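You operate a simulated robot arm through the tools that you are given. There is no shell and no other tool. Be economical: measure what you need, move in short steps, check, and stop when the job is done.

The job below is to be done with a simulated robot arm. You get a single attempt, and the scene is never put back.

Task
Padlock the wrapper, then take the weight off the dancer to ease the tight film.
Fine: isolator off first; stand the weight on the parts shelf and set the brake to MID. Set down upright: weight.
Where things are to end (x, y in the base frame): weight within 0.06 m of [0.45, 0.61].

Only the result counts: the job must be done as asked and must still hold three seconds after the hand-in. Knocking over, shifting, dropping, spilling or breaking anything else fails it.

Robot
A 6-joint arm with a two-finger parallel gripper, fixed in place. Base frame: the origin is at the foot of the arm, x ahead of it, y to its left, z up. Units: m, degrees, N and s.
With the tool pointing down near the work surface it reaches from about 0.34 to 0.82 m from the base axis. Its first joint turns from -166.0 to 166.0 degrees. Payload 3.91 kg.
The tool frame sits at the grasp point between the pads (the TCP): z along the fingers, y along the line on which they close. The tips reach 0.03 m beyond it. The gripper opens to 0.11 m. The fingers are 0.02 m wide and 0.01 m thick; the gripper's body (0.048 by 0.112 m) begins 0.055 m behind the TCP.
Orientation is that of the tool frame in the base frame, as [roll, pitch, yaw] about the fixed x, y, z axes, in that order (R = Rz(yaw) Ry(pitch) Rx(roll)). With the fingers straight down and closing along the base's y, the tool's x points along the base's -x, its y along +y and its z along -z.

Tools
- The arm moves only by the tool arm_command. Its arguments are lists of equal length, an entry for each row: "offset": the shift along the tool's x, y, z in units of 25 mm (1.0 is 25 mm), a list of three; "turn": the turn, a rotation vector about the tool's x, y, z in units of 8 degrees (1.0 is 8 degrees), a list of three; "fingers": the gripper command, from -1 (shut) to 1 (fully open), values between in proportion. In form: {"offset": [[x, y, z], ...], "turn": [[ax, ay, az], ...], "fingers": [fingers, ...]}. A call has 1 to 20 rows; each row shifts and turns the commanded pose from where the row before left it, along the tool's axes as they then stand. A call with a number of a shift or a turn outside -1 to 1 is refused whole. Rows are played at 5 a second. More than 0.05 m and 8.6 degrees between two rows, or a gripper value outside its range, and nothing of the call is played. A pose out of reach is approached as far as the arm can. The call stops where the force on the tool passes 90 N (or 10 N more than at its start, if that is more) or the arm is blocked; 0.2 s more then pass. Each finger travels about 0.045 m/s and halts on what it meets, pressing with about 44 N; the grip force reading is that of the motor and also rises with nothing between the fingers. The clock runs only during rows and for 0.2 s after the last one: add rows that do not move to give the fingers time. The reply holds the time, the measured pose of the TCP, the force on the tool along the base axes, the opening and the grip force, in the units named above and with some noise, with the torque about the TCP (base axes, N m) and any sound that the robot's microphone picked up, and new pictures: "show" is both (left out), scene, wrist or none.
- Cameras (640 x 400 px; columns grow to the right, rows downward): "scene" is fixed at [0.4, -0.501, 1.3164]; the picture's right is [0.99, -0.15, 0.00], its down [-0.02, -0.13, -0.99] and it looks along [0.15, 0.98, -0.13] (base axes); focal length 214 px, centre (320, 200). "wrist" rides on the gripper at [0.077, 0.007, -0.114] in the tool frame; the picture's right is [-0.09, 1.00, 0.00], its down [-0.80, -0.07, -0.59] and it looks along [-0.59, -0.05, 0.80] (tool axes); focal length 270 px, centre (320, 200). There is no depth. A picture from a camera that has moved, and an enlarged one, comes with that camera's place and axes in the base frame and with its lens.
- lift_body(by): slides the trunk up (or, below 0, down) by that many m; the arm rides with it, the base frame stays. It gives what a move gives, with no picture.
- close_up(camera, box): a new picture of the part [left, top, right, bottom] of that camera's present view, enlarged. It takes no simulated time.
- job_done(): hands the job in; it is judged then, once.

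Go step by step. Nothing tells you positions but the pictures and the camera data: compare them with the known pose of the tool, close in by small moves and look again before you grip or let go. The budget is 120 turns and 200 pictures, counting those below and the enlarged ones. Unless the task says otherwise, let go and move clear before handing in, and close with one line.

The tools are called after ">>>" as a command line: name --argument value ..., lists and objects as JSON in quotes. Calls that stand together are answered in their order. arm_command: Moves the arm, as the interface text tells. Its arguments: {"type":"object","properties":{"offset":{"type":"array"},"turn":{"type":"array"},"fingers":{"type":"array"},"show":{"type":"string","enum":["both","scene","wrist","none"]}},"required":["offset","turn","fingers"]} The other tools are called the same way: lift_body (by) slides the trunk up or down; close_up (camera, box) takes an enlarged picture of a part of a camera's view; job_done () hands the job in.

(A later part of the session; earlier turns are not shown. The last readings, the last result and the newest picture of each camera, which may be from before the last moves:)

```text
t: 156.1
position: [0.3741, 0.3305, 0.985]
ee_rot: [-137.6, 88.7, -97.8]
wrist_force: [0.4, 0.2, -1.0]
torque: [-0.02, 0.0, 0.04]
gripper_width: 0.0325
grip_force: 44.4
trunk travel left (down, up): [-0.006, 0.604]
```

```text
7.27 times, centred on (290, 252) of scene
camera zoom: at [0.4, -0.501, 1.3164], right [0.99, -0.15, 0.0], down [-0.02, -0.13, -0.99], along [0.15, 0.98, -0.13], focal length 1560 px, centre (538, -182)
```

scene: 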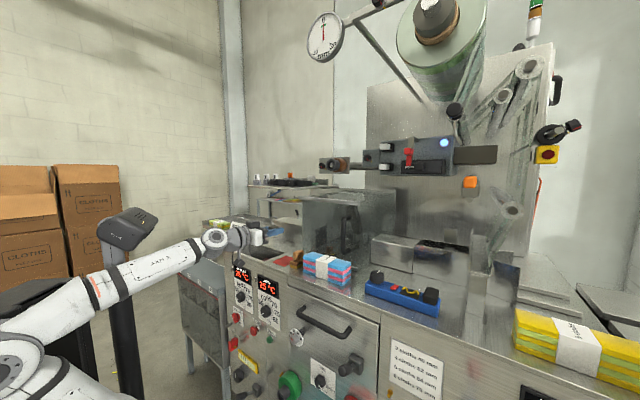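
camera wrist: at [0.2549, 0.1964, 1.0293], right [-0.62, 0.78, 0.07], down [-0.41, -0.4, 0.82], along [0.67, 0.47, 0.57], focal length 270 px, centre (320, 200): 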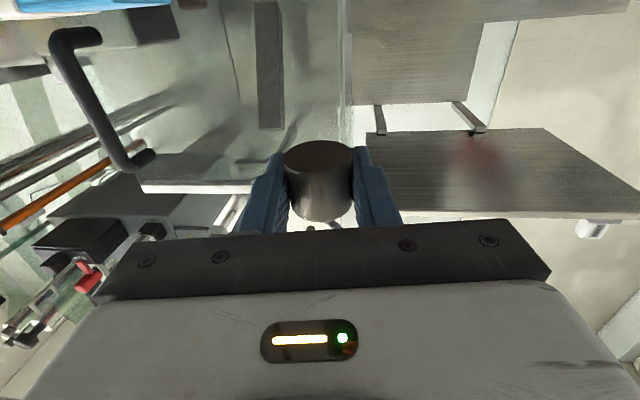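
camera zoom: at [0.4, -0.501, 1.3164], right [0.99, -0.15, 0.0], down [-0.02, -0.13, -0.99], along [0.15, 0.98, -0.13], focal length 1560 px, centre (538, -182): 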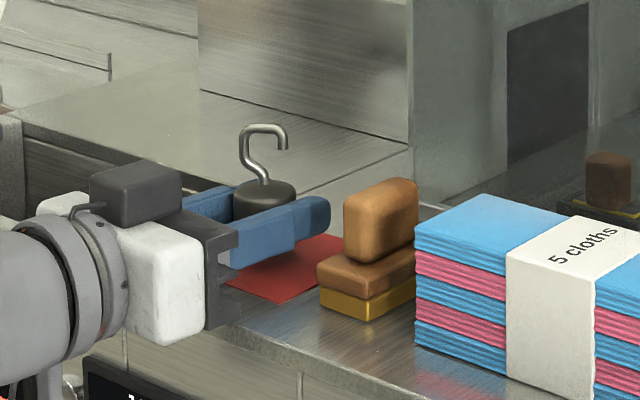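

>>> arm_command --offset '[[0.1, 0, 0], [0.1, 0, 0], [0, 0, 0]]' --turn '[[0, 0, 0], [0, 0, 0], [0, 0, 0]]' --fingers '[-1, -1, -1]' --show "none"

>>> arm_command --offset '[[0.1, 0, 0], [0, 0, 0]]' --turn '[[0, 0, 0], [0, 0, 0]]' --fingers '[-1, -1]' --show "none"

>>> close_up --camera "wrist" --box '[200, 0, 440, 240]'

```text
t: 156.9
position: [0.3738, 0.3297, 0.9842]
ee_rot: [-133.2, 89.1, -93.5]
wrist_force: [10.1, 16.7, 33.3]
torque: [0.65, 2.45, -1.35]
gripper_width: 0.0325
grip_force: 43.6
trunk travel left (down, up): [-0.006, 0.604]
```

```text
t: 157.5
position: [0.3747, 0.3284, 0.984]
ee_rot: [-115.4, 89.3, -75.6]
wrist_force: [15.1, 24.5, 52.4]
torque: [0.89, 3.9, -2.05]
gripper_width: 0.0325
grip_force: 43.8
trunk travel left (down, up): [-0.006, 0.604]
```

```text
1.67 times, centred on (320, 120) of wrist
camera zoom: at [0.2837, 0.2603, 0.9069], right [-0.64, 0.77, 0.08], down [-0.41, -0.43, 0.8], along [0.65, 0.48, 0.59], focal length 450 px, centre (320, 333)
```

zoom: 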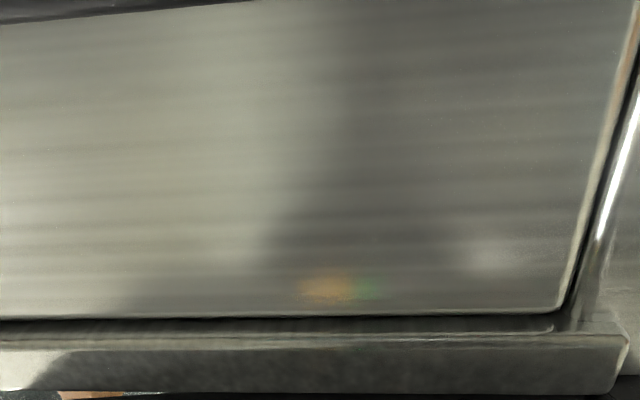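

The palm's underside touched the counter before the weight did. I raise, pitch the fingers down 10°, and lower again so the weight touches first.

>>> arm_command --offset '[[-0.5, 0, 0], [-0.3, 0, 0], [0, 0, 0], [0, 0, 0], [0, 0, 0]]' --turn '[[0, 0, 0], [0, 0, 0], [0, 0.65, 0], [0, 0.65, 0], [0, 0, 0]]' --fingers '[-1, -1, -1, -1, -1]' --show "none"

>>> close_up --camera "scene" --box '[250, 225, 330, 280]'

```text
t: 158.7
position: [0.3764, 0.3292, 0.9979]
ee_rot: [-176.0, 78.6, -136.2]
wrist_force: [-0.3, -0.7, -1.0]
torque: [0.02, -0.01, -0.02]
gripper_width: 0.0326
grip_force: 43.6
trunk travel left (down, up): [-0.006, 0.604]
```

```text
7.27 times, centred on (290, 252) of scene
camera zoom: at [0.4, -0.501, 1.3164], right [0.99, -0.15, 0.0], down [-0.02, -0.13, -0.99], along [0.15, 0.98, -0.13], focal length 1560 px, centre (538, -182)
```

zoom: 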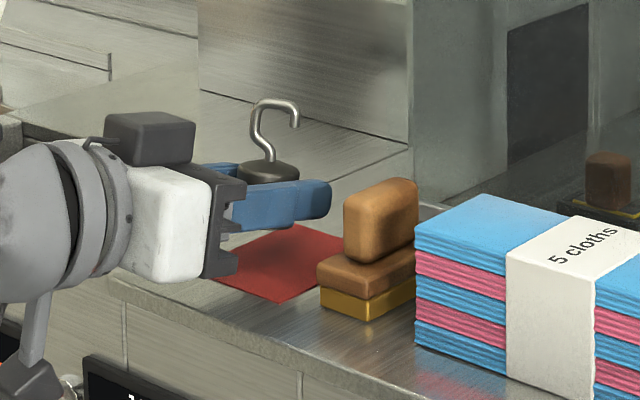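

>>> arm_command --offset '[[0.28, 0, 0.06], [0.24, 0, 0.05], [0, 0, 0]]' --turn '[[0, 0, 0], [0, 0, 0], [0, 0, 0]]' --fingers '[-1, -1, -1]' --show "none"

>>> arm_command --offset '[[0.1, 0, 0.02], [0, 0, 0]]' --turn '[[0, 0, 0], [0, 0, 0]]' --fingers '[-1, -1]' --show "none"

>>> close_up --camera "scene" --box '[250, 225, 330, 280]'

```text
t: 159.5
position: [0.3758, 0.3289, 0.9857]
ee_rot: [-176.0, 78.6, -136.1]
wrist_force: [0.3, 0.2, -1.4]
torque: [0.01, -0.03, 0.01]
gripper_width: 0.0326
grip_force: 43.7
trunk travel left (down, up): [-0.006, 0.604]
```

```text
t: 160.1
position: [0.3746, 0.3296, 0.9817]
ee_rot: [-175.8, 78.6, -135.9]
wrist_force: [-0.3, -0.5, -1.3]
torque: [0.05, 0.0, -0.03]
gripper_width: 0.0327
grip_force: 44.0
trunk travel left (down, up): [-0.006, 0.604]
```

```text
7.27 times, centred on (290, 252) of scene
camera zoom: at [0.4, -0.501, 1.3164], right [0.99, -0.15, 0.0], down [-0.02, -0.13, -0.99], along [0.15, 0.98, -0.13], focal length 1560 px, centre (538, -182)
```

zoom: 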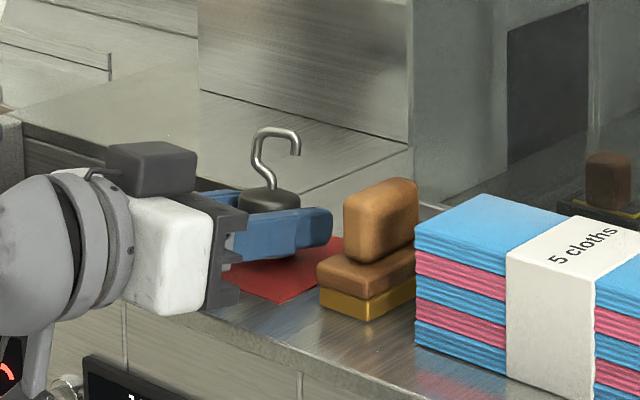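

Not touching yet; a little lower.

>>> arm_command --offset '[[0.08, 0, 0.015], [0, 0, 0]]' --turn '[[0, 0, 0], [0, 0, 0]]' --fingers '[-1, -1]' --show "none"

>>> arm_command --offset '[[0.08, 0, 0.015], [0, 0, 0]]' --turn '[[0, 0, 0], [0, 0, 0]]' --fingers '[-1, -1]' --show "none"

```text
t: 160.7
position: [0.3757, 0.3301, 0.9816]
ee_rot: [-175.8, 78.6, -136.2]
wrist_force: [0.4, 0.4, -2.0]
torque: [-0.01, -0.01, 0.02]
gripper_width: 0.0327
grip_force: 44.0
trunk travel left (down, up): [-0.006, 0.604]
```

```text
t: 161.3
position: [0.3763, 0.3296, 0.9804]
ee_rot: [-175.8, 78.8, -136.0]
wrist_force: [0.7, 2.2, 9.9]
torque: [0.18, -0.2, 0.05]
gripper_width: 0.0327
grip_force: 44.4
trunk travel left (down, up): [-0.006, 0.604]
```

The weight's front edge is now on the mat. I open the fingers gently.

>>> arm_command --offset '[[0, 0, 0], [0, 0, 0], [0, 0, 0], [0, 0, 0], [0, 0, 0]]' --turn '[[0, 0, 0], [0, 0, 0], [0, 0, 0], [0, 0, 0], [0, 0, 0]]' --fingers '[-0.35, -0.25, -0.1, 0, 0]' --show "none"

>>> close_up --camera "scene" --box '[250, 225, 330, 280]'

```text
t: 162.5
position: [0.3758, 0.3297, 0.9792]
ee_rot: [-175.9, 78.7, -136.0]
wrist_force: [0.5, 0.2, 0.7]
torque: [-0.01, 0.03, 0.0]
gripper_width: 0.0551
grip_force: 0.0
trunk travel left (down, up): [-0.006, 0.604]
```

```text
7.27 times, centred on (290, 252) of scene
camera zoom: at [0.4, -0.501, 1.3164], right [0.99, -0.15, 0.0], down [-0.02, -0.13, -0.99], along [0.15, 0.98, -0.13], focal length 1560 px, centre (538, -182)
```

zoom: 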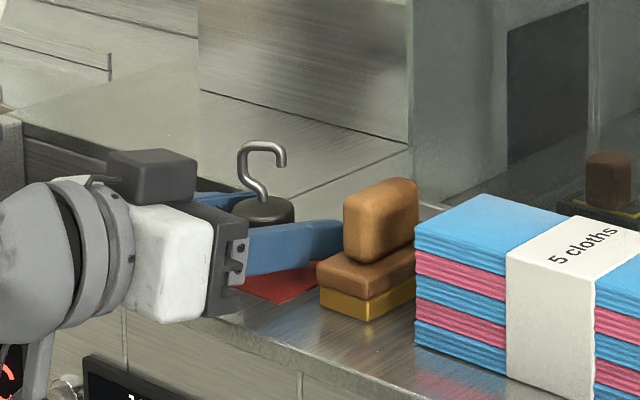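

It stands upright. I back away, raise the trunk a little, and pitch the hand steep for the regrip.

>>> arm_command --offset '[[0, 0, -0.8], [0, 0, -1], [0, 0, -1], [0, 0, -1], [0, 0, -0.8]]' --turn '[[0, 0, 0], [0, 0, 0], [0, 0, 0], [0, 0, 0], [0, 0, 0]]' --fingers '[0, 0, 0, 0, 0]' --show "none"

>>> lift_body --by 0.2

>>> arm_command --offset '[[0, 0, 0], [0, 0, 0], [0, 0, 0], [0, 0, 0], [0, 0, 0], [0, 0, 0], [0, 0, 0]]' --turn '[[0, 0.87, 0], [0, 0.87, 0], [0, 0.87, 0], [0, 0.87, 0], [0, 0.87, 0], [0, 0.87, 0], [0, 0.87, 0]]' --fingers '[0.2, 0.2, 0.2, 0.2, 0.2, 0.2, 0.2]'

```text
t: 163.7
position: [0.2878, 0.2565, 1.0009]
ee_rot: [-175.7, 78.7, -135.9]
wrist_force: [0.7, -0.4, 0.5]
torque: [0.0, 0.03, -0.02]
gripper_width: 0.055
grip_force: 0.0
trunk travel left (down, up): [-0.006, 0.604]
```

```text
t: 165.9
position: [0.2893, 0.2577, 1.2015]
ee_rot: [-175.8, 78.7, -135.9]
wrist_force: [-0.3, 0.2, -0.6]
torque: [-0.01, -0.01, -0.01]
gripper_width: 0.0547
grip_force: 0.1
trunk travel left (down, up): [-0.206, 0.404]
```

```text
t: 167.5
position: [0.2884, 0.2568, 1.2019]
ee_rot: [-179.1, 29.9, -139.7]
wrist_force: [0.6, 0.3, 0.6]
torque: [-0.01, 0.03, 0.04]
gripper_width: 0.0662
grip_force: 0.0
trunk travel left (down, up): [-0.206, 0.404]
camera wrist: at [0.1897, 0.185, 1.2614], right [-0.58, 0.81, 0.03], down [0.34, 0.21, 0.92], along [0.74, 0.54, -0.4], focal length 270 px, centre (320, 200)
```

scene: 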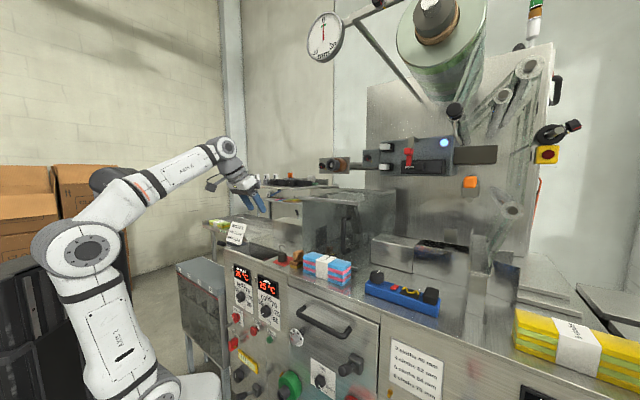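
wrist: 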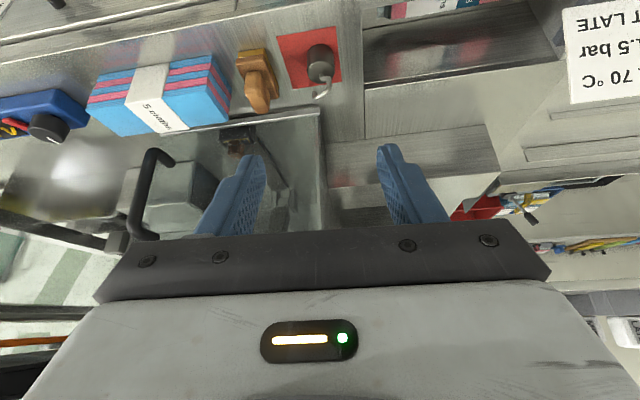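

The weight stands at about (0.375, 0.328). I descend along the fingers towards it.

>>> arm_command --offset '[[0.06, 0, 1], [0.06, 0, 1], [0.06, 0, 1], [0.06, 0, 1], [0.06, 0, 1], [0.06, 0, 1], [0.06, 0, 1]]' --turn '[[0, 0, 0], [0, 0, 0], [0, 0, 0], [0, 0, 0], [0, 0, 0], [0, 0, 0], [0, 0, 0]]' --fingers '[0.2, 0.2, 0.2, 0.2, 0.2, 0.2, 0.2]' --show "none"

>>> close_up --camera "wrist" --box '[200, 60, 440, 230]'

>>> close_up --camera "scene" --box '[250, 215, 330, 275]'

```text
t: 169.1
position: [0.3497, 0.3076, 1.044]
ee_rot: [-179.1, 29.9, -139.8]
wrist_force: [-0.9, -0.7, 0.0]
torque: [0.02, 0.0, 0.01]
gripper_width: 0.066
grip_force: 0.0
trunk travel left (down, up): [-0.206, 0.404]
```

```text
2.35 times, centred on (320, 145) of wrist
camera zoom: at [0.2509, 0.2347, 1.104], right [-0.58, 0.81, 0.03], down [0.34, 0.21, 0.92], along [0.74, 0.54, -0.4], focal length 636 px, centre (320, 329)
```

zoom: 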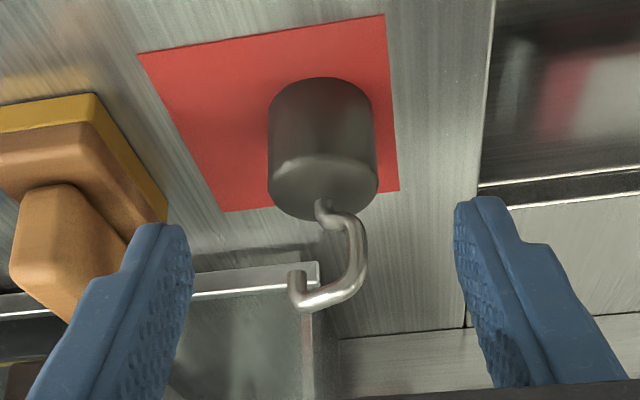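

```text
6.67 times, centred on (290, 245) of scene
camera zoom: at [0.4, -0.501, 1.3164], right [0.99, -0.15, 0.0], down [-0.02, -0.13, -0.99], along [0.15, 0.98, -0.13], focal length 1430 px, centre (520, -100)
```

zoom: 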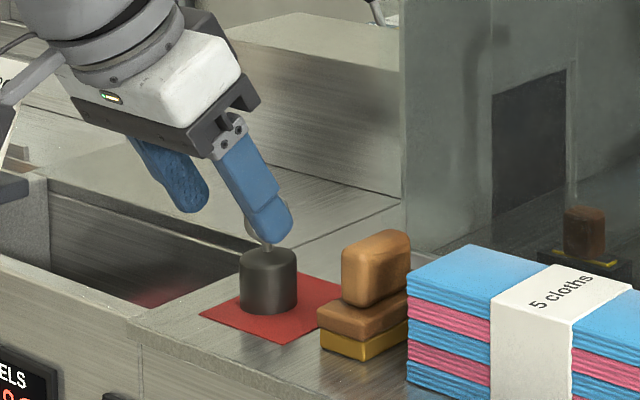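

>>> arm_command --offset '[[0.05, 0, 0.7], [0.05, 0, 0.7], [0.04, 0, 0.62], [0, 0, 0]]' --turn '[[0, 0, 0], [0, 0, 0], [0, 0, 0], [0, 0, 0]]' --fingers '[0, 0, 0, 0]' --show "none"

>>> close_up --camera "wrist" --box '[200, 60, 440, 230]'

>>> close_up --camera "scene" --box '[250, 215, 330, 275]'

```text
t: 170.1
position: [0.369, 0.3191, 0.9992]
ee_rot: [-179.1, 29.9, -139.7]
wrist_force: [-1.2, -0.3, -0.8]
torque: [0.02, -0.04, 0.01]
gripper_width: 0.0548
grip_force: 0.0
trunk travel left (down, up): [-0.206, 0.404]
```

```text
2.35 times, centred on (320, 145) of wrist
camera zoom: at [0.2688, 0.2481, 1.059], right [-0.58, 0.81, 0.03], down [0.34, 0.21, 0.92], along [0.74, 0.54, -0.4], focal length 636 px, centre (320, 329)
```

zoom: 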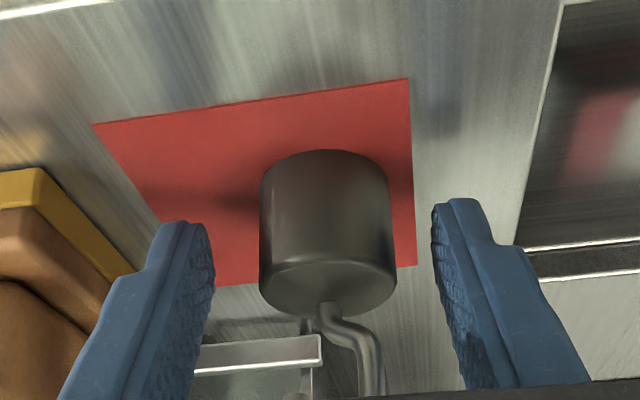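

```text
6.67 times, centred on (290, 245) of scene
camera zoom: at [0.4, -0.501, 1.3164], right [0.99, -0.15, 0.0], down [-0.02, -0.13, -0.99], along [0.15, 0.98, -0.13], focal length 1430 px, centre (520, -100)
```

zoom: 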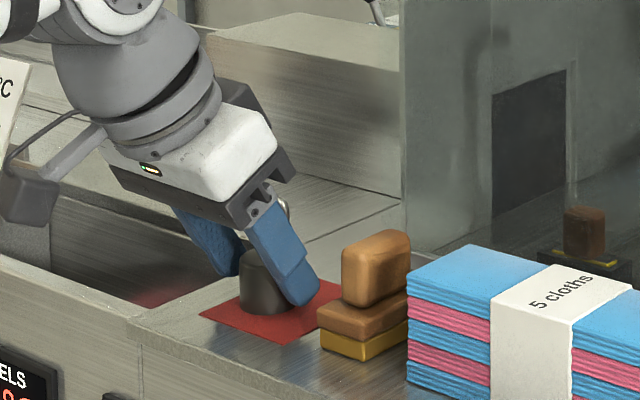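

Well centred. Closing on the weight and lifting it.

>>> arm_command --offset '[[0, 0, 0], [0, 0, 0], [0, 0, 0], [0, 0, 0]]' --turn '[[0, 0, 0], [0, 0, 0], [0, 0, 0], [0, 0, 0]]' --fingers '[-1, -1, -1, -1]' --show "none"

>>> arm_command --offset '[[-0.5, 0, -0.87], [-0.5, 0, -0.87], [-0.5, 0, -0.87], [-0.5, 0, -0.87], [-0.5, 0, -0.87], [-0.5, 0, -0.87]]' --turn '[[0, 0, 0], [0, 0, 0], [0, 0, 0], [0, 0, 0], [0, 0, 0], [0, 0, 0]]' --fingers '[-1, -1, -1, -1, -1, -1]' --show "none"

>>> close_up --camera "scene" --box '[240, 165, 340, 275]'

```text
t: 171.1
position: [0.3669, 0.3209, 0.9996]
ee_rot: [-179.2, 30.0, -139.7]
wrist_force: [-0.3, -0.5, 0.2]
torque: [0.02, 0.01, 0.02]
gripper_width: 0.0318
grip_force: 44.3
trunk travel left (down, up): [-0.206, 0.404]
```

```text
t: 172.5
position: [0.3664, 0.3201, 1.1495]
ee_rot: [-179.0, 29.8, -139.5]
wrist_force: [0.6, -0.8, -1.2]
torque: [0.01, 0.0, 0.01]
gripper_width: 0.0323
grip_force: 44.1
trunk travel left (down, up): [-0.206, 0.404]
```

```text
3.64 times, centred on (290, 220) of scene
camera zoom: at [0.4, -0.501, 1.3164], right [0.99, -0.15, 0.0], down [-0.02, -0.13, -0.99], along [0.15, 0.98, -0.13], focal length 780 px, centre (429, 127)
```

zoom: 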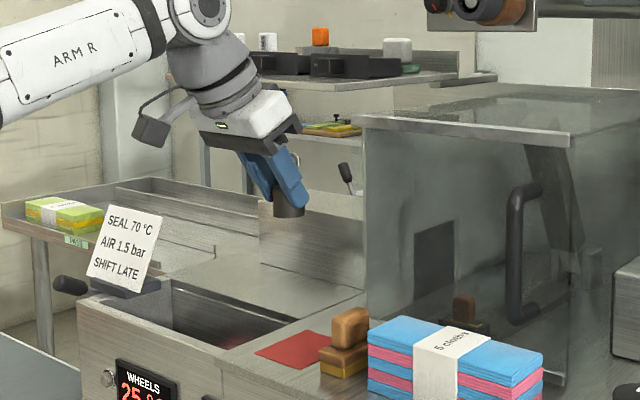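

Held firmly, bottom about 38 mm below the grasp point. I raise the trunk to look down on the shelf.

>>> lift_body --by 0.35

>>> arm_command --offset '[[0, 0, 0], [0, 0, 0], [0, 0, 0]]' --turn '[[-0.5, 0, -0.87], [-0.5, 0, -0.87], [0, 0, 0]]' --fingers '[-1, -1, -1]' --show "wrist"

```text
t: 175.9
position: [0.3674, 0.3202, 1.5005]
ee_rot: [-179.0, 30.0, -139.6]
wrist_force: [-1.1, 0.2, -1.8]
torque: [0.0, -0.01, 0.01]
gripper_width: 0.0324
grip_force: 44.1
trunk travel left (down, up): [-0.556, 0.054]
```

```text
t: 176.7
position: [0.3667, 0.3216, 1.5011]
ee_rot: [-179.2, 29.8, -123.5]
wrist_force: [-0.5, -0.2, -1.6]
torque: [0.02, 0.02, -0.03]
gripper_width: 0.0321
grip_force: 44.1
trunk travel left (down, up): [-0.556, 0.054]
camera wrist: at [0.2922, 0.2238, 1.5605], right [-0.78, 0.62, 0.03], down [0.27, 0.3, 0.91], along [0.56, 0.72, -0.4], focal length 270 px, centre (320, 200)
```

wrist: 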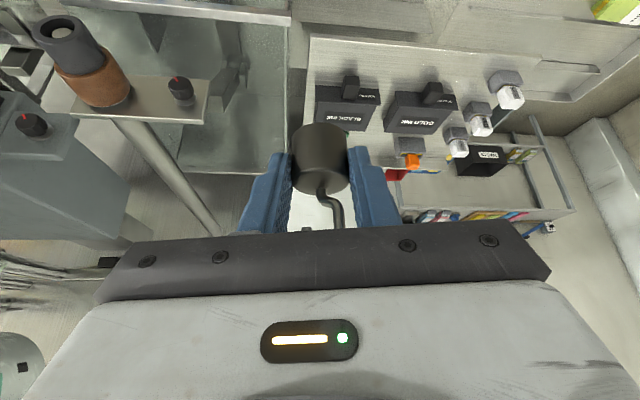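

>>> close_up --camera "wrist" --box '[270, 20, 560, 200]'

```text
2.21 times, centred on (415, 110) of wrist
camera zoom: at [0.2922, 0.2238, 1.5605], right [-0.78, 0.62, 0.03], down [0.27, 0.3, 0.91], along [0.56, 0.72, -0.4], focal length 596 px, centre (110, 399)
```

zoom: 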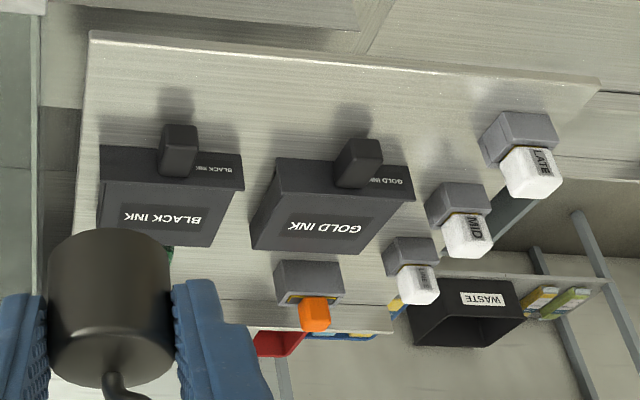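

The spot behind the gap between the ink boxes is free; I choose (0.453, 0.584), clear of the boxes, the orange holder and the green block. Moving to hover above it.

>>> arm_command --offset '[[-0.695, 0.3, 0.86], [-0.695, 0.3, 0.86], [-0.695, 0.3, 0.86], [-0.695, 0.3, 0.86], [-0.695, 0.3, 0.86], [-0.695, 0.3, 0.86], [-0.695, 0.3, 0.86], [-0.695, 0.3, 0.86], [-0.695, 0.3, 0.86], [-0.695, 0.3, 0.86], [0, 0, 0]]' --turn '[[0, 0, 0], [0, 0, 0], [0, 0, 0], [0, 0, 0], [0, 0, 0], [0, 0, 0], [0, 0, 0], [0, 0, 0], [0, 0, 0], [0, 0, 0], [0.28, 0, 0.49]]' --fingers '[-1, -1, -1, -1, -1, -1, -1, -1, -1, -1, -1]' --show "none"

>>> close_up --camera "wrist" --box '[180, 40, 460, 240]'

>>> close_up --camera "scene" --box '[250, 130, 350, 200]'

```text
t: 179.1
position: [0.4493, 0.5753, 1.398]
ee_rot: [-179.0, 29.9, -128.1]
wrist_force: [0.0, 0.7, -0.4]
torque: [-0.03, 0.01, 0.02]
gripper_width: 0.0321
grip_force: 43.8
trunk travel left (down, up): [-0.556, 0.054]
```

```text
2.00 times, centred on (320, 140) of wrist
camera zoom: at [0.3679, 0.4841, 1.4585], right [-0.73, 0.68, 0.03], down [0.29, 0.28, 0.92], along [0.62, 0.68, -0.4], focal length 541 px, centre (320, 320)
```

zoom: 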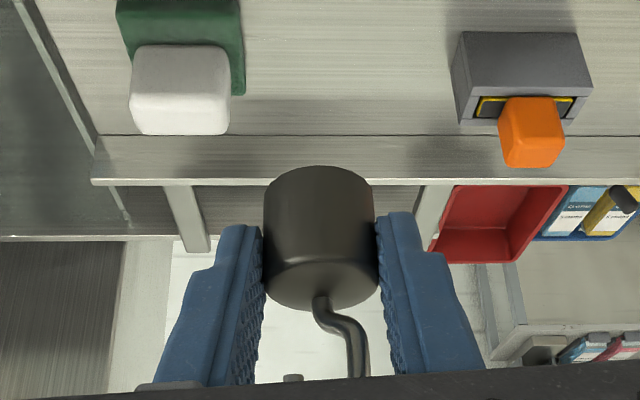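

```text
5.71 times, centred on (300, 165) of scene
camera zoom: at [0.4, -0.501, 1.3164], right [0.99, -0.15, 0.0], down [-0.02, -0.13, -0.99], along [0.15, 0.98, -0.13], focal length 1226 px, centre (434, 400)
```

zoom: 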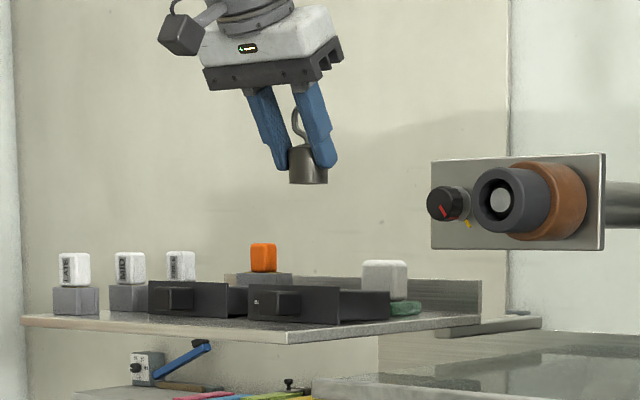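

>>> close_up --camera "wrist" --box '[160, 0, 480, 200]'

```text
2.00 times, centred on (320, 100) of wrist
camera zoom: at [0.3679, 0.4841, 1.4585], right [-0.73, 0.68, 0.03], down [0.29, 0.28, 0.92], along [0.62, 0.68, -0.4], focal length 541 px, centre (320, 400)
```

zoom: 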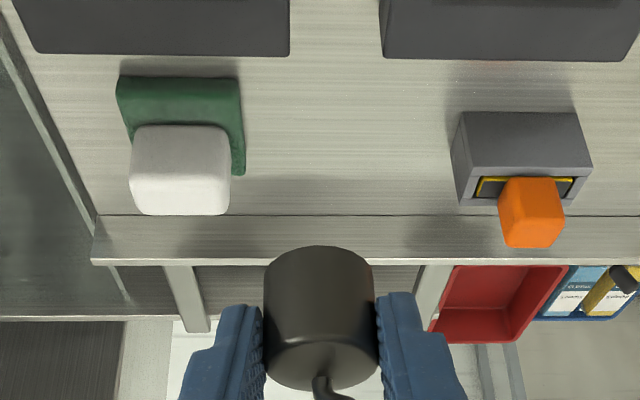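

The gap is clearly visible; I aim for (0.462, 0.608) between the green block and the holder and lower to just above the shelf.

>>> arm_command --offset '[[0.24, 0.09, 0.81], [0.24, 0.09, 0.81], [0.24, 0.09, 0.81], [0.24, 0.09, 0.81], [0.24, 0.09, 0.81], [0, 0, 0]]' --turn '[[0, 0, 0], [0, 0, 0], [0, 0, 0], [0, 0, 0], [0, 0, 0], [0, 0, 0]]' --fingers '[-1, -1, -1, -1, -1, -1]' --show "none"

>>> close_up --camera "wrist" --box '[160, 0, 480, 200]'

>>> close_up --camera "scene" --box '[260, 150, 340, 200]'

```text
t: 180.5
position: [0.4579, 0.5999, 1.295]
ee_rot: [-179.2, 29.8, -128.1]
wrist_force: [0.5, -0.1, -1.6]
torque: [0.02, 0.0, 0.0]
gripper_width: 0.0322
grip_force: 44.0
trunk travel left (down, up): [-0.556, 0.054]
```

```text
2.00 times, centred on (320, 100) of wrist
camera zoom: at [0.3763, 0.5094, 1.3546], right [-0.73, 0.68, 0.03], down [0.29, 0.28, 0.92], along [0.62, 0.68, -0.4], focal length 541 px, centre (320, 400)
```

zoom: 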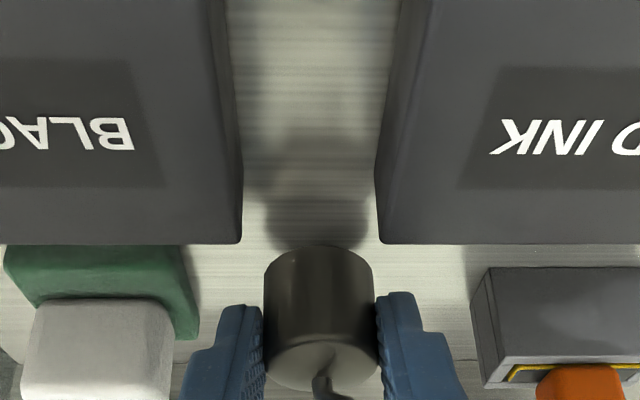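

```text
8.00 times, centred on (300, 175) of scene
camera zoom: at [0.4, -0.501, 1.3164], right [0.99, -0.15, 0.0], down [-0.02, -0.13, -0.99], along [0.15, 0.98, -0.13], focal length 1716 px, centre (480, 400)
```

zoom: 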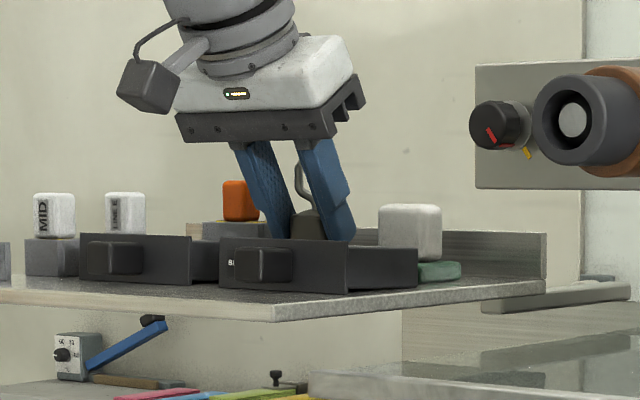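

>>> arm_command --offset '[[0.06, 0, 0.104], [0.06, 0, 0.104], [0, 0, 0]]' --turn '[[0, 0, 0], [0, 0, 0], [0, 0, 0]]' --fingers '[-1, -1, -1]' --show "none"

>>> arm_command --offset '[[0.04, 0, 0.07], [0, 0, 0]]' --turn '[[0, 0, 0], [0, 0, 0]]' --fingers '[-1, -1]' --show "none"

>>> arm_command --offset '[[0.04, 0, 0.07], [0, 0, 0]]' --turn '[[0, 0, 0], [0, 0, 0]]' --fingers '[-1, -1]' --show "none"

```text
t: 181.3
position: [0.4584, 0.601, 1.2884]
ee_rot: [-179.1, 29.8, -128.2]
wrist_force: [-0.4, 0.1, -1.5]
torque: [-0.01, -0.01, 0.01]
gripper_width: 0.0322
grip_force: 43.7
trunk travel left (down, up): [-0.556, 0.054]
```

```text
t: 181.9
position: [0.458, 0.6018, 1.2875]
ee_rot: [-179.1, 29.8, -128.2]
wrist_force: [0.9, 0.2, -1.3]
torque: [-0.01, -0.01, 0.01]
gripper_width: 0.0321
grip_force: 43.7
trunk travel left (down, up): [-0.556, 0.054]
```

```text
t: 182.5
position: [0.4581, 0.6007, 1.2868]
ee_rot: [-179.1, 29.8, -128.1]
wrist_force: [0.0, -0.6, -2.3]
torque: [0.0, 0.02, 0.01]
gripper_width: 0.0324
grip_force: 44.0
trunk travel left (down, up): [-0.556, 0.054]
```

>>> arm_command --offset '[[0.04, 0, 0.07], [0, 0, 0]]' --turn '[[0, 0, 0], [0, 0, 0]]' --fingers '[-1, -1]' --show "none"

>>> arm_command --offset '[[0.04, 0, 0.07], [0, 0, 0]]' --turn '[[0, 0, 0], [0, 0, 0]]' --fingers '[-1, -1]' --show "none"

>>> arm_command --offset '[[0.04, 0, 0.07], [0, 0, 0]]' --turn '[[0, 0, 0], [0, 0, 0]]' --fingers '[-1, -1]' --show "none"

```text
t: 183.1
position: [0.4577, 0.6007, 1.2849]
ee_rot: [-179.1, 29.9, -128.1]
wrist_force: [0.3, 1.9, 4.9]
torque: [0.23, -0.03, -0.02]
gripper_width: 0.0322
grip_force: 43.9
trunk travel left (down, up): [-0.556, 0.054]
```

```text
t: 183.7
position: [0.4589, 0.5993, 1.2849]
ee_rot: [-179.1, 30.3, -128.1]
wrist_force: [4.4, 7.2, 18.8]
torque: [0.43, -0.09, -0.03]
gripper_width: 0.0323
grip_force: 43.8
trunk travel left (down, up): [-0.556, 0.054]
```

```text
t: 184.3
position: [0.4581, 0.599, 1.2831]
ee_rot: [-179.1, 30.3, -128.1]
wrist_force: [6.3, 6.7, 31.6]
torque: [0.56, -0.21, 0.02]
gripper_width: 0.0324
grip_force: 44.2
trunk travel left (down, up): [-0.556, 0.054]
```

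Contact at the expected height. I ease the pressure slightly and open the fingers a little.

>>> arm_command --offset '[[-0.04, 0, -0.07], [0, 0, 0], [0, 0, 0], [0, 0, 0], [0, 0, 0]]' --turn '[[0, 0, 0], [0, 0, 0], [0, 0, 0], [0, 0, 0], [0, 0, 0]]' --fingers '[-1, -0.38, -0.3, -0.2, -0.2]' --show "none"

>>> close_up --camera "wrist" --box '[160, 0, 480, 200]'

>>> close_up --camera "scene" --box '[260, 150, 340, 200]'

```text
t: 185.5
position: [0.4581, 0.6011, 1.2811]
ee_rot: [-179.1, 29.8, -128.1]
wrist_force: [0.2, 0.7, 0.8]
torque: [0.02, -0.01, 0.0]
gripper_width: 0.0439
grip_force: 0.1
trunk travel left (down, up): [-0.556, 0.054]
```

```text
2.00 times, centred on (320, 100) of wrist
camera zoom: at [0.3765, 0.5095, 1.341], right [-0.73, 0.68, 0.03], down [0.29, 0.28, 0.91], along [0.62, 0.68, -0.4], focal length 541 px, centre (320, 400)
```

zoom: 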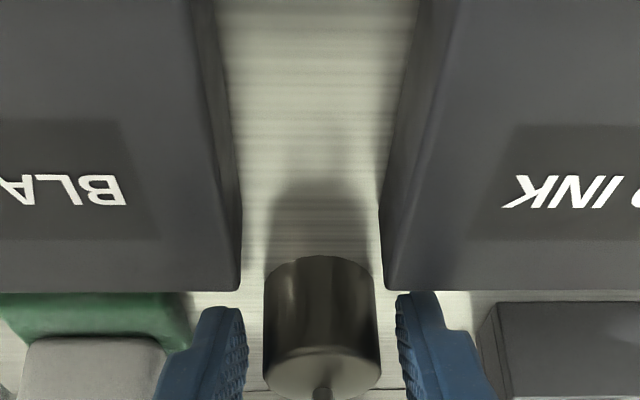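

```text
8.00 times, centred on (300, 175) of scene
camera zoom: at [0.4, -0.501, 1.3164], right [0.99, -0.15, 0.0], down [-0.02, -0.13, -0.99], along [0.15, 0.98, -0.13], focal length 1716 px, centre (480, 400)
```

zoom: 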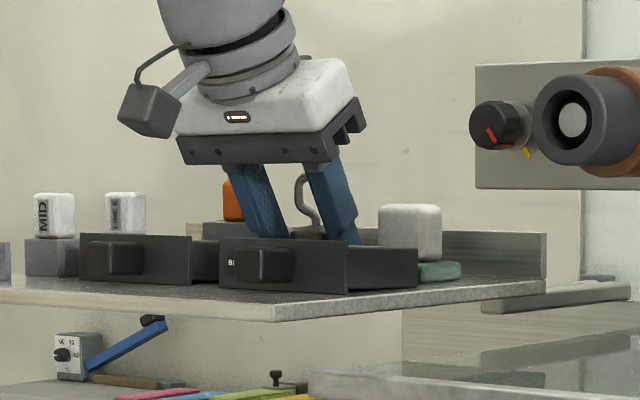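

The weight stands free. I withdraw along the fingers.

>>> arm_command --offset '[[0, 0, -0.6], [0, 0, -1], [0, 0, -1], [0, 0, -1], [0, 0, -1], [0, 0, -1], [0, 0, -1]]' --turn '[[0, 0, 0], [0, 0, 0], [0, 0, 0], [0, 0, 0], [0, 0, 0], [0, 0, 0], [0, 0, 0]]' --fingers '[-0.2, -0.2, -0.2, -0.2, -0.2, -0.2, -0.2]' --show "none"

>>> close_up --camera "wrist" --box '[160, 0, 480, 200]'

>>> close_up --camera "scene" --box '[260, 150, 340, 200]'

```text
t: 187.1
position: [0.4033, 0.5379, 1.4246]
ee_rot: [-179.1, 29.8, -128.1]
wrist_force: [-0.8, 0.1, 0.8]
torque: [0.0, -0.03, -0.02]
gripper_width: 0.0439
grip_force: 0.1
trunk travel left (down, up): [-0.556, 0.054]
```

```text
2.00 times, centred on (320, 100) of wrist
camera zoom: at [0.3215, 0.4464, 1.485], right [-0.73, 0.68, 0.03], down [0.29, 0.28, 0.92], along [0.62, 0.68, -0.4], focal length 541 px, centre (320, 400)
```

zoom: 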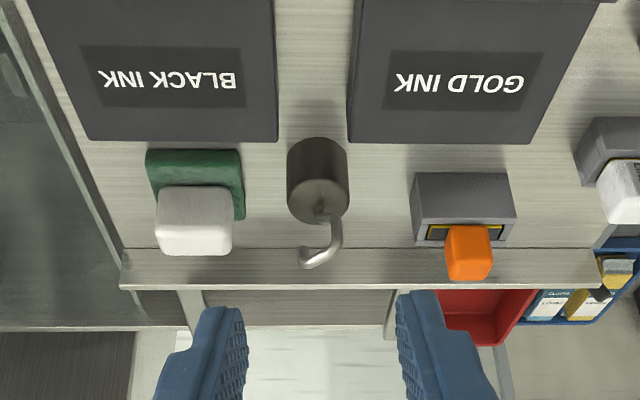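

```text
8.00 times, centred on (300, 175) of scene
camera zoom: at [0.4, -0.501, 1.3164], right [0.99, -0.15, 0.0], down [-0.02, -0.13, -0.99], along [0.15, 0.98, -0.13], focal length 1716 px, centre (480, 400)
```

zoom: 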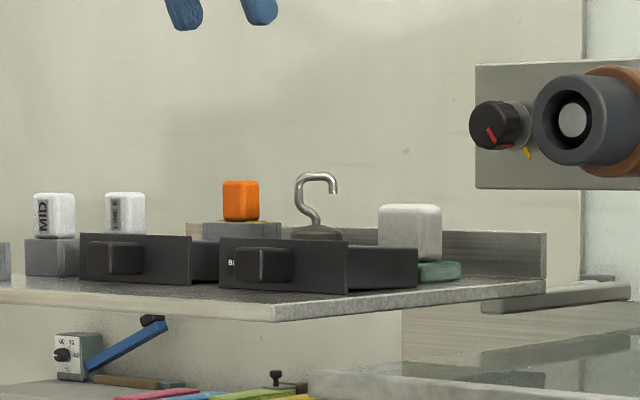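

The weight stands upright on the shelf at about (0.463, 0.605). Now the brake: I back away to the front and right of the panel and straighten the hand.

>>> arm_command --offset '[[0.9, -0.293, -0.67], [0.9, -0.293, -0.67], [0.9, -0.293, -0.67], [0.9, -0.293, -0.67], [0.9, -0.293, -0.67], [0.9, -0.293, -0.67], [0.9, -0.293, -0.67], [0.9, -0.293, -0.67], [0.9, -0.293, -0.67]]' --turn '[[0, 0, 0], [0, 0, 0], [0, 0, 0], [0, 0, 0], [0, 0, 0], [0, 0, 0], [0, 0, 0], [0, 0, 0], [0, 0, 0]]' --fingers '[0, 0, 0, 0, 0, 0, 0, 0, 0]' --show "none"

>>> arm_command --offset '[[0.31, -0.96, -0.178], [0.31, -0.96, -0.178], [0.31, -0.96, -0.178], [0.31, -0.96, -0.178], [0.31, -0.96, -0.178], [0.31, -0.96, -0.178], [0.31, -0.96, -0.178], [0.31, -0.96, -0.178], [0.31, -0.96, -0.178], [0.31, -0.96, -0.178], [0.31, -0.96, -0.178], [0.31, -0.96, -0.178], [0.31, -0.96, -0.178], [0, 0, 0], [0, 0, 0], [0, 0, 0], [0, 0, 0]]' --turn '[[0, 0, 0], [0, 0, 0], [0, 0, 0], [0, 0, 0], [0, 0, 0], [0, 0, 0], [0, 0, 0], [0, 0, 0], [0, 0, 0], [0, 0, 0], [0, 0, 0], [0, 0, 0], [0, 0, 0], [0, 0.93, 0], [0, 0.93, 0], [0, 0.93, 0], [0, 0.93, 0]]' --fingers '[0, 0, 0, 0, 0, 0, 0, 0, 0, 0, 0, 0, 0, 0, 0, 0, 0]' --show "scene"

```text
t: 189.1
position: [0.2976, 0.3002, 1.4577]
ee_rot: [-179.1, 30.0, -128.2]
wrist_force: [0.0, 0.4, -0.1]
torque: [0.02, 0.01, -0.02]
gripper_width: 0.055
grip_force: 0.1
trunk travel left (down, up): [-0.556, 0.054]
```

```text
t: 192.7
position: [0.4715, 0.016, 1.4601]
ee_rot: [-179.1, 0.0, -128.6]
wrist_force: [0.2, 1.0, -0.1]
torque: [0.03, -0.03, 0.01]
gripper_width: 0.0549
grip_force: 0.0
trunk travel left (down, up): [-0.556, 0.054]
```

scene: 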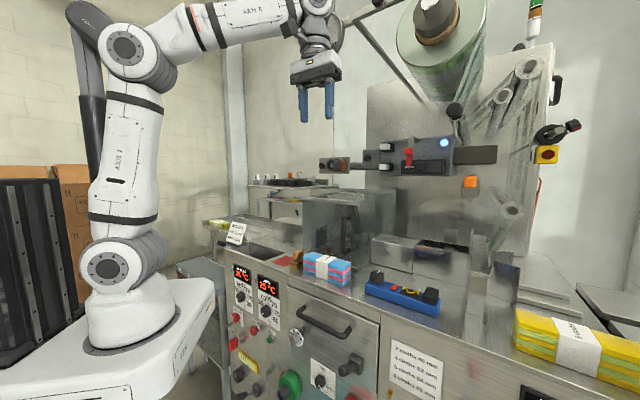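

I raise the trunk fully and descend in front of the panel at the brake's side.

>>> lift_body --by 0.05

>>> arm_command --offset '[[0, 0.6, 1], [0, 0.4, 1], [0, 0, 1], [0, 0, 1], [0, 0, 1], [0, 0, 1], [0, 0, 1], [0, 0, 1], [0, 0, 1], [0, 0, 1], [0, 0, 1], [0, 0, 1], [0, 0, 1], [0, 0, 1], [0, 0, 1], [0, 0, 1], [0, 0, 1], [0, 0, 1], [0, 0, 1], [0, 0, 1]]' --turn '[[0, 0, 0], [0, 0, 0], [0, 0, 0], [0, 0, 0], [0, 0, 0], [0, 0, 0], [0, 0, 0], [0, 0, 0], [0, 0, 0], [0, 0, 0], [0, 0, 0], [0, 0, 0], [0, 0, 0], [0, 0, 0], [0, 0, 0], [0, 0, 0], [0, 0, 0], [0, 0, 0], [0, 0, 0], [0, 0, 0]]' --fingers '[0, 0, 0, 0, 0, 0, 0, 0, 0, 0, 0, 0, 0, 0, 0, 0, 0, 0, 0, 0]'

```text
t: 193.6
position: [0.471, 0.0146, 1.5102]
ee_rot: [-179.2, 0.1, -128.6]
wrist_force: [0.2, -0.4, 0.6]
torque: [0.02, -0.03, 0.02]
gripper_width: 0.0553
grip_force: 0.1
trunk travel left (down, up): [-0.606, 0.004]
```

```text
t: 197.8
position: [0.4571, 0.0279, 1.0102]
ee_rot: [-179.1, 0.1, -128.6]
wrist_force: [0.1, 0.8, 0.2]
torque: [-0.01, 0.04, -0.01]
gripper_width: 0.0549
grip_force: 0.0
trunk travel left (down, up): [-0.606, 0.004]
camera wrist: at [0.4044, -0.027, 1.1239], right [-0.72, 0.69, -0.01], down [0.55, 0.59, 0.6], along [0.42, 0.42, -0.8], focal length 270 px, centre (320, 200)
```

scene: 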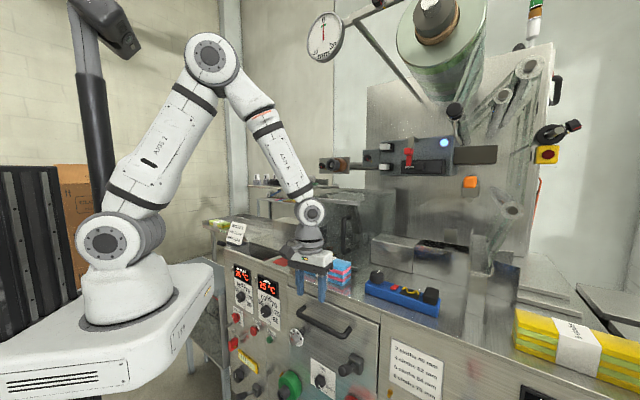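
wrist: 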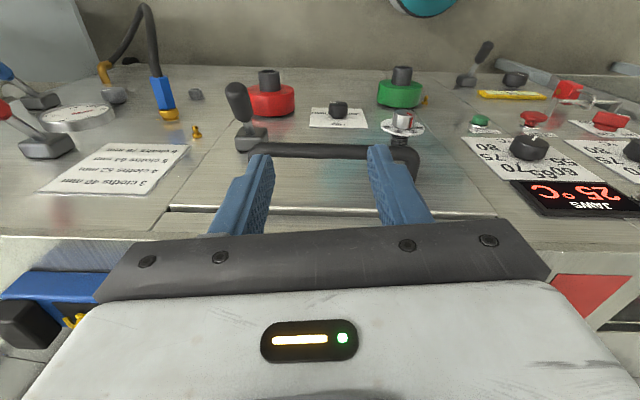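

The brake knob is in view between the red and green knobs; I zoom in from both cameras to fix its position.

>>> close_up --camera "wrist" --box '[290, 80, 390, 140]'

>>> close_up --camera "scene" --box '[300, 350, 350, 400]'

```text
6.40 times, centred on (340, 110) of wrist
camera zoom: at [0.4044, -0.027, 1.1239], right [-0.72, 0.69, -0.01], down [0.55, 0.59, 0.6], along [0.42, 0.42, -0.8], focal length 1730 px, centre (192, 776)
```

zoom: 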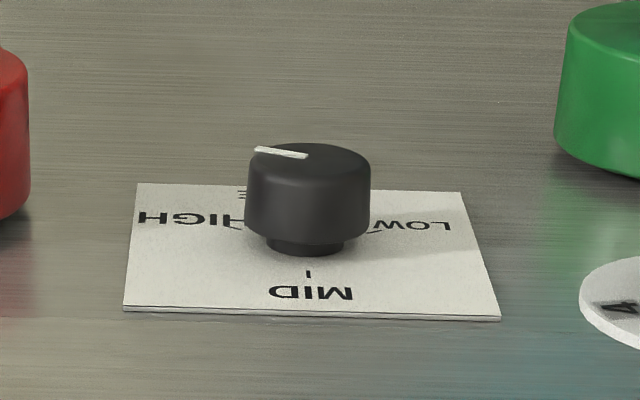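

```text
8.00 times, centred on (325, 375) of scene
camera zoom: at [0.4, -0.501, 1.3164], right [0.99, -0.15, 0.0], down [-0.02, -0.13, -0.99], along [0.15, 0.98, -0.13], focal length 1716 px, centre (280, -1200)
```

zoom: 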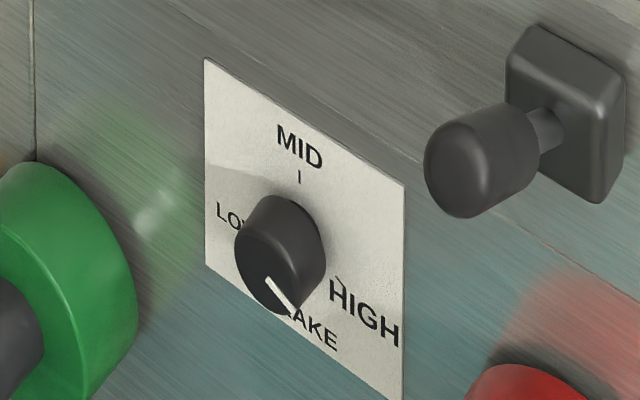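

Pointer is at HIGH (lower right); MID is straight up, about 120° counter-clockwise. I descend further and tilt to view it head-on.

>>> arm_command --offset '[[0, 0, 1], [0, 0, 1], [0, 0, 1], [0, 0, 1], [0, 0, 1], [0, 0, 1], [0, 0, 1], [0, 0, 1], [0, 0, 1], [0, 0, 1], [0, 0, 0], [0, 0, 0], [0, 0, 0], [0, 0, 0]]' --turn '[[0, 0, 0], [0, 0, 0], [0, 0, 0], [0, 0, 0], [0, 0, 0], [0, 0, 0], [0, 0, 0], [0, 0, 0], [0, 0, 0], [0, 0, 0], [0, -0.9, 0], [0, -0.9, 0], [0, -0.9, 0], [0, -0.9, 0]]' --fingers '[0, 0, 0, 0, 0, 0, 0, 0, 0, 0, 0, 0, 0, 0]'

```text
t: 199.8
position: [0.4597, 0.0265, 0.8091]
ee_rot: [-178.3, 1.1, -129.6]
wrist_force: [-35.2, -4.3, 57.7]
torque: [1.74, -4.42, 0.67]
gripper_width: 0.0546
grip_force: 0.1
out of reach, approached as far as the arm can: row 9
trunk travel left (down, up): [-0.606, 0.004]
stopped in row 9: the force on the tool passed its limit at 113 N (the readings are from after the stop); the commanded pose is now the measured one
camera wrist: at [0.4034, -0.0273, 0.9221], right [-0.71, 0.7, -0.03], down [0.54, 0.57, 0.61], along [0.44, 0.42, -0.79], focal length 270 px, centre (320, 200)
```

scene: 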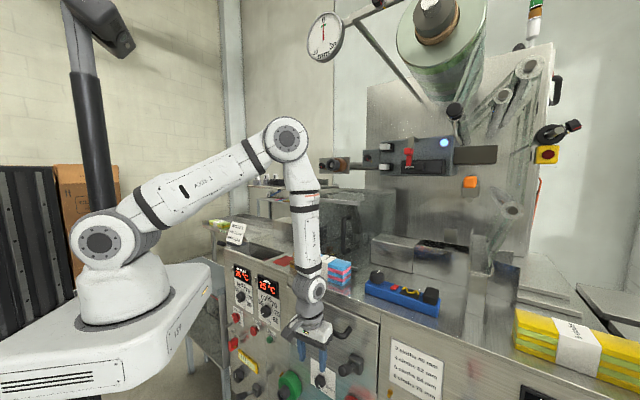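
wrist: 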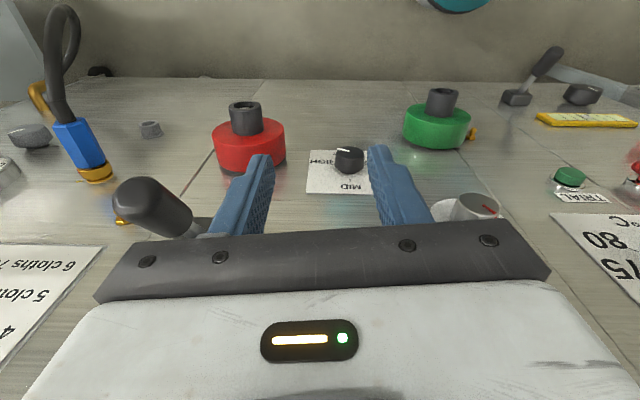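

The hand's front touched the door handle. I lift a little, back away from the panel, and continue down clear of it.

>>> arm_command --offset '[[0, 0, -0.6], [0.7, 0, -0.2], [0.7, 0, 0], [0, 0, 0]]' --turn '[[0, 0, 0], [0, 0, 0], [0, 0, 0], [0, 0, 0]]' --fingers '[0, 0, 0, 0]' --show "none"

>>> close_up --camera "wrist" --box '[270, 120, 410, 220]'

>>> close_up --camera "scene" --box '[270, 290, 390, 400]'

```text
t: 200.8
position: [0.4439, -0.0004, 0.8235]
ee_rot: [-178.7, 0.9, -129.8]
wrist_force: [-0.5, 0.5, 0.0]
torque: [-0.01, 0.0, 0.01]
gripper_width: 0.0551
grip_force: 0.0
trunk travel left (down, up): [-0.606, 0.004]
```

```text
4.00 times, centred on (340, 170) of wrist
camera zoom: at [0.3877, -0.0535, 0.9358], right [-0.71, 0.7, -0.02], down [0.55, 0.57, 0.61], along [0.44, 0.42, -0.79], focal length 1081 px, centre (240, 320)
```

zoom: 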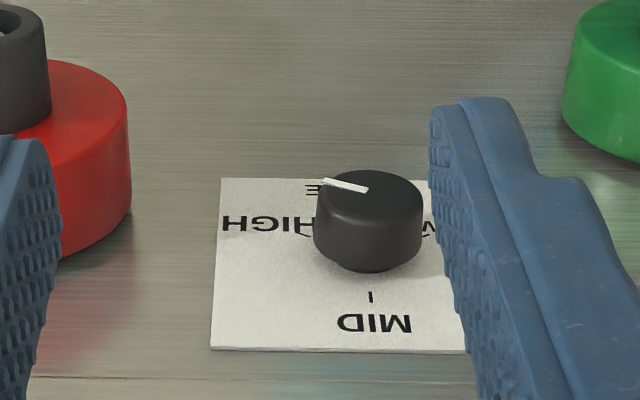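

```text
3.64 times, centred on (330, 345) of scene
camera zoom: at [0.4, -0.501, 1.3164], right [0.99, -0.15, 0.0], down [-0.02, -0.13, -0.99], along [0.15, 0.98, -0.13], focal length 780 px, centre (284, -327)
```

zoom: 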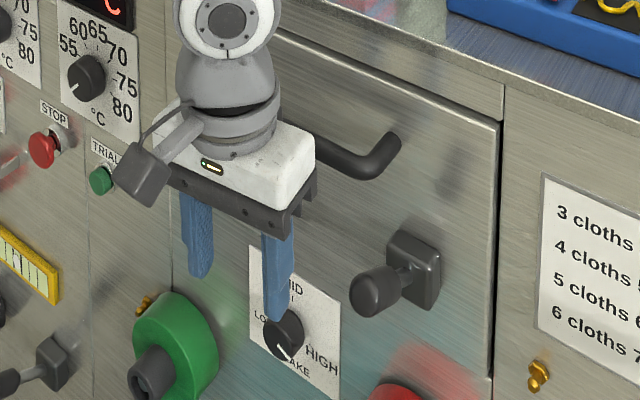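

The knob's front triangulates to (0.485, 0.092, 0.645). I approach slightly from the right, where the wrist has reach: yaw, lower, then tilt to horizontal.

>>> arm_command --offset '[[0, 0, 0.5], [0, 0, 0.9], [0, 0, 0.9], [0, 0, 0], [0, 0, 0], [0, 0, 0], [0, 0, 0], [0, 0, 0], [0, 0, 0], [0, 0, 0], [0, 0, 0], [0, 0, 0]]' --turn '[[0, 0, -0.75], [0, 0, -0.75], [0, 0, -0.75], [0, -0.9, 0], [0, -0.9, 0], [0, -0.9, 0], [0, -0.9, 0], [0, -0.9, 0], [0, -0.9, 0], [0, -0.9, 0], [0, -0.9, 0], [0, -0.9, 0]]' --fingers '[0, 0, 0, 0, 0, 0, 0, 0, 0, 0, 0, 0]'

```text
t: 203.4
position: [0.4448, -0.001, 0.7671]
ee_rot: [-176.1, 65.3, -108.2]
wrist_force: [-0.9, 0.9, 0.8]
torque: [0.01, -0.03, -0.01]
gripper_width: 0.0549
grip_force: 0.1
trunk travel left (down, up): [-0.606, 0.004]
camera wrist: at [0.3908, -0.1236, 0.7431], right [-0.91, 0.4, 0.05], down [-0.04, -0.21, 0.98], along [0.4, 0.89, 0.2], focal length 270 px, centre (320, 200)
```

scene: 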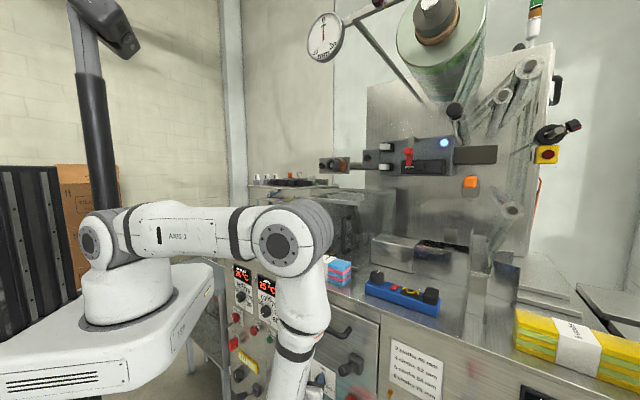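
wrist: 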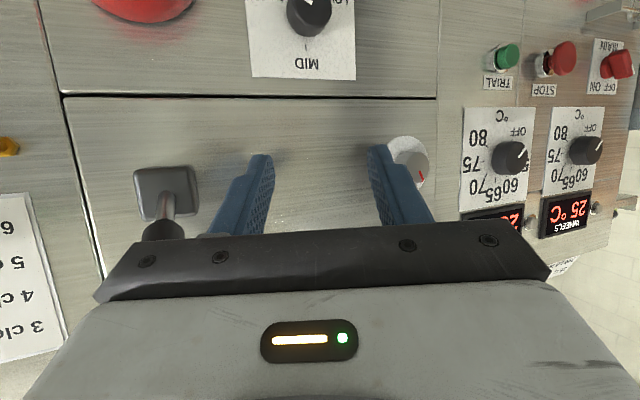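

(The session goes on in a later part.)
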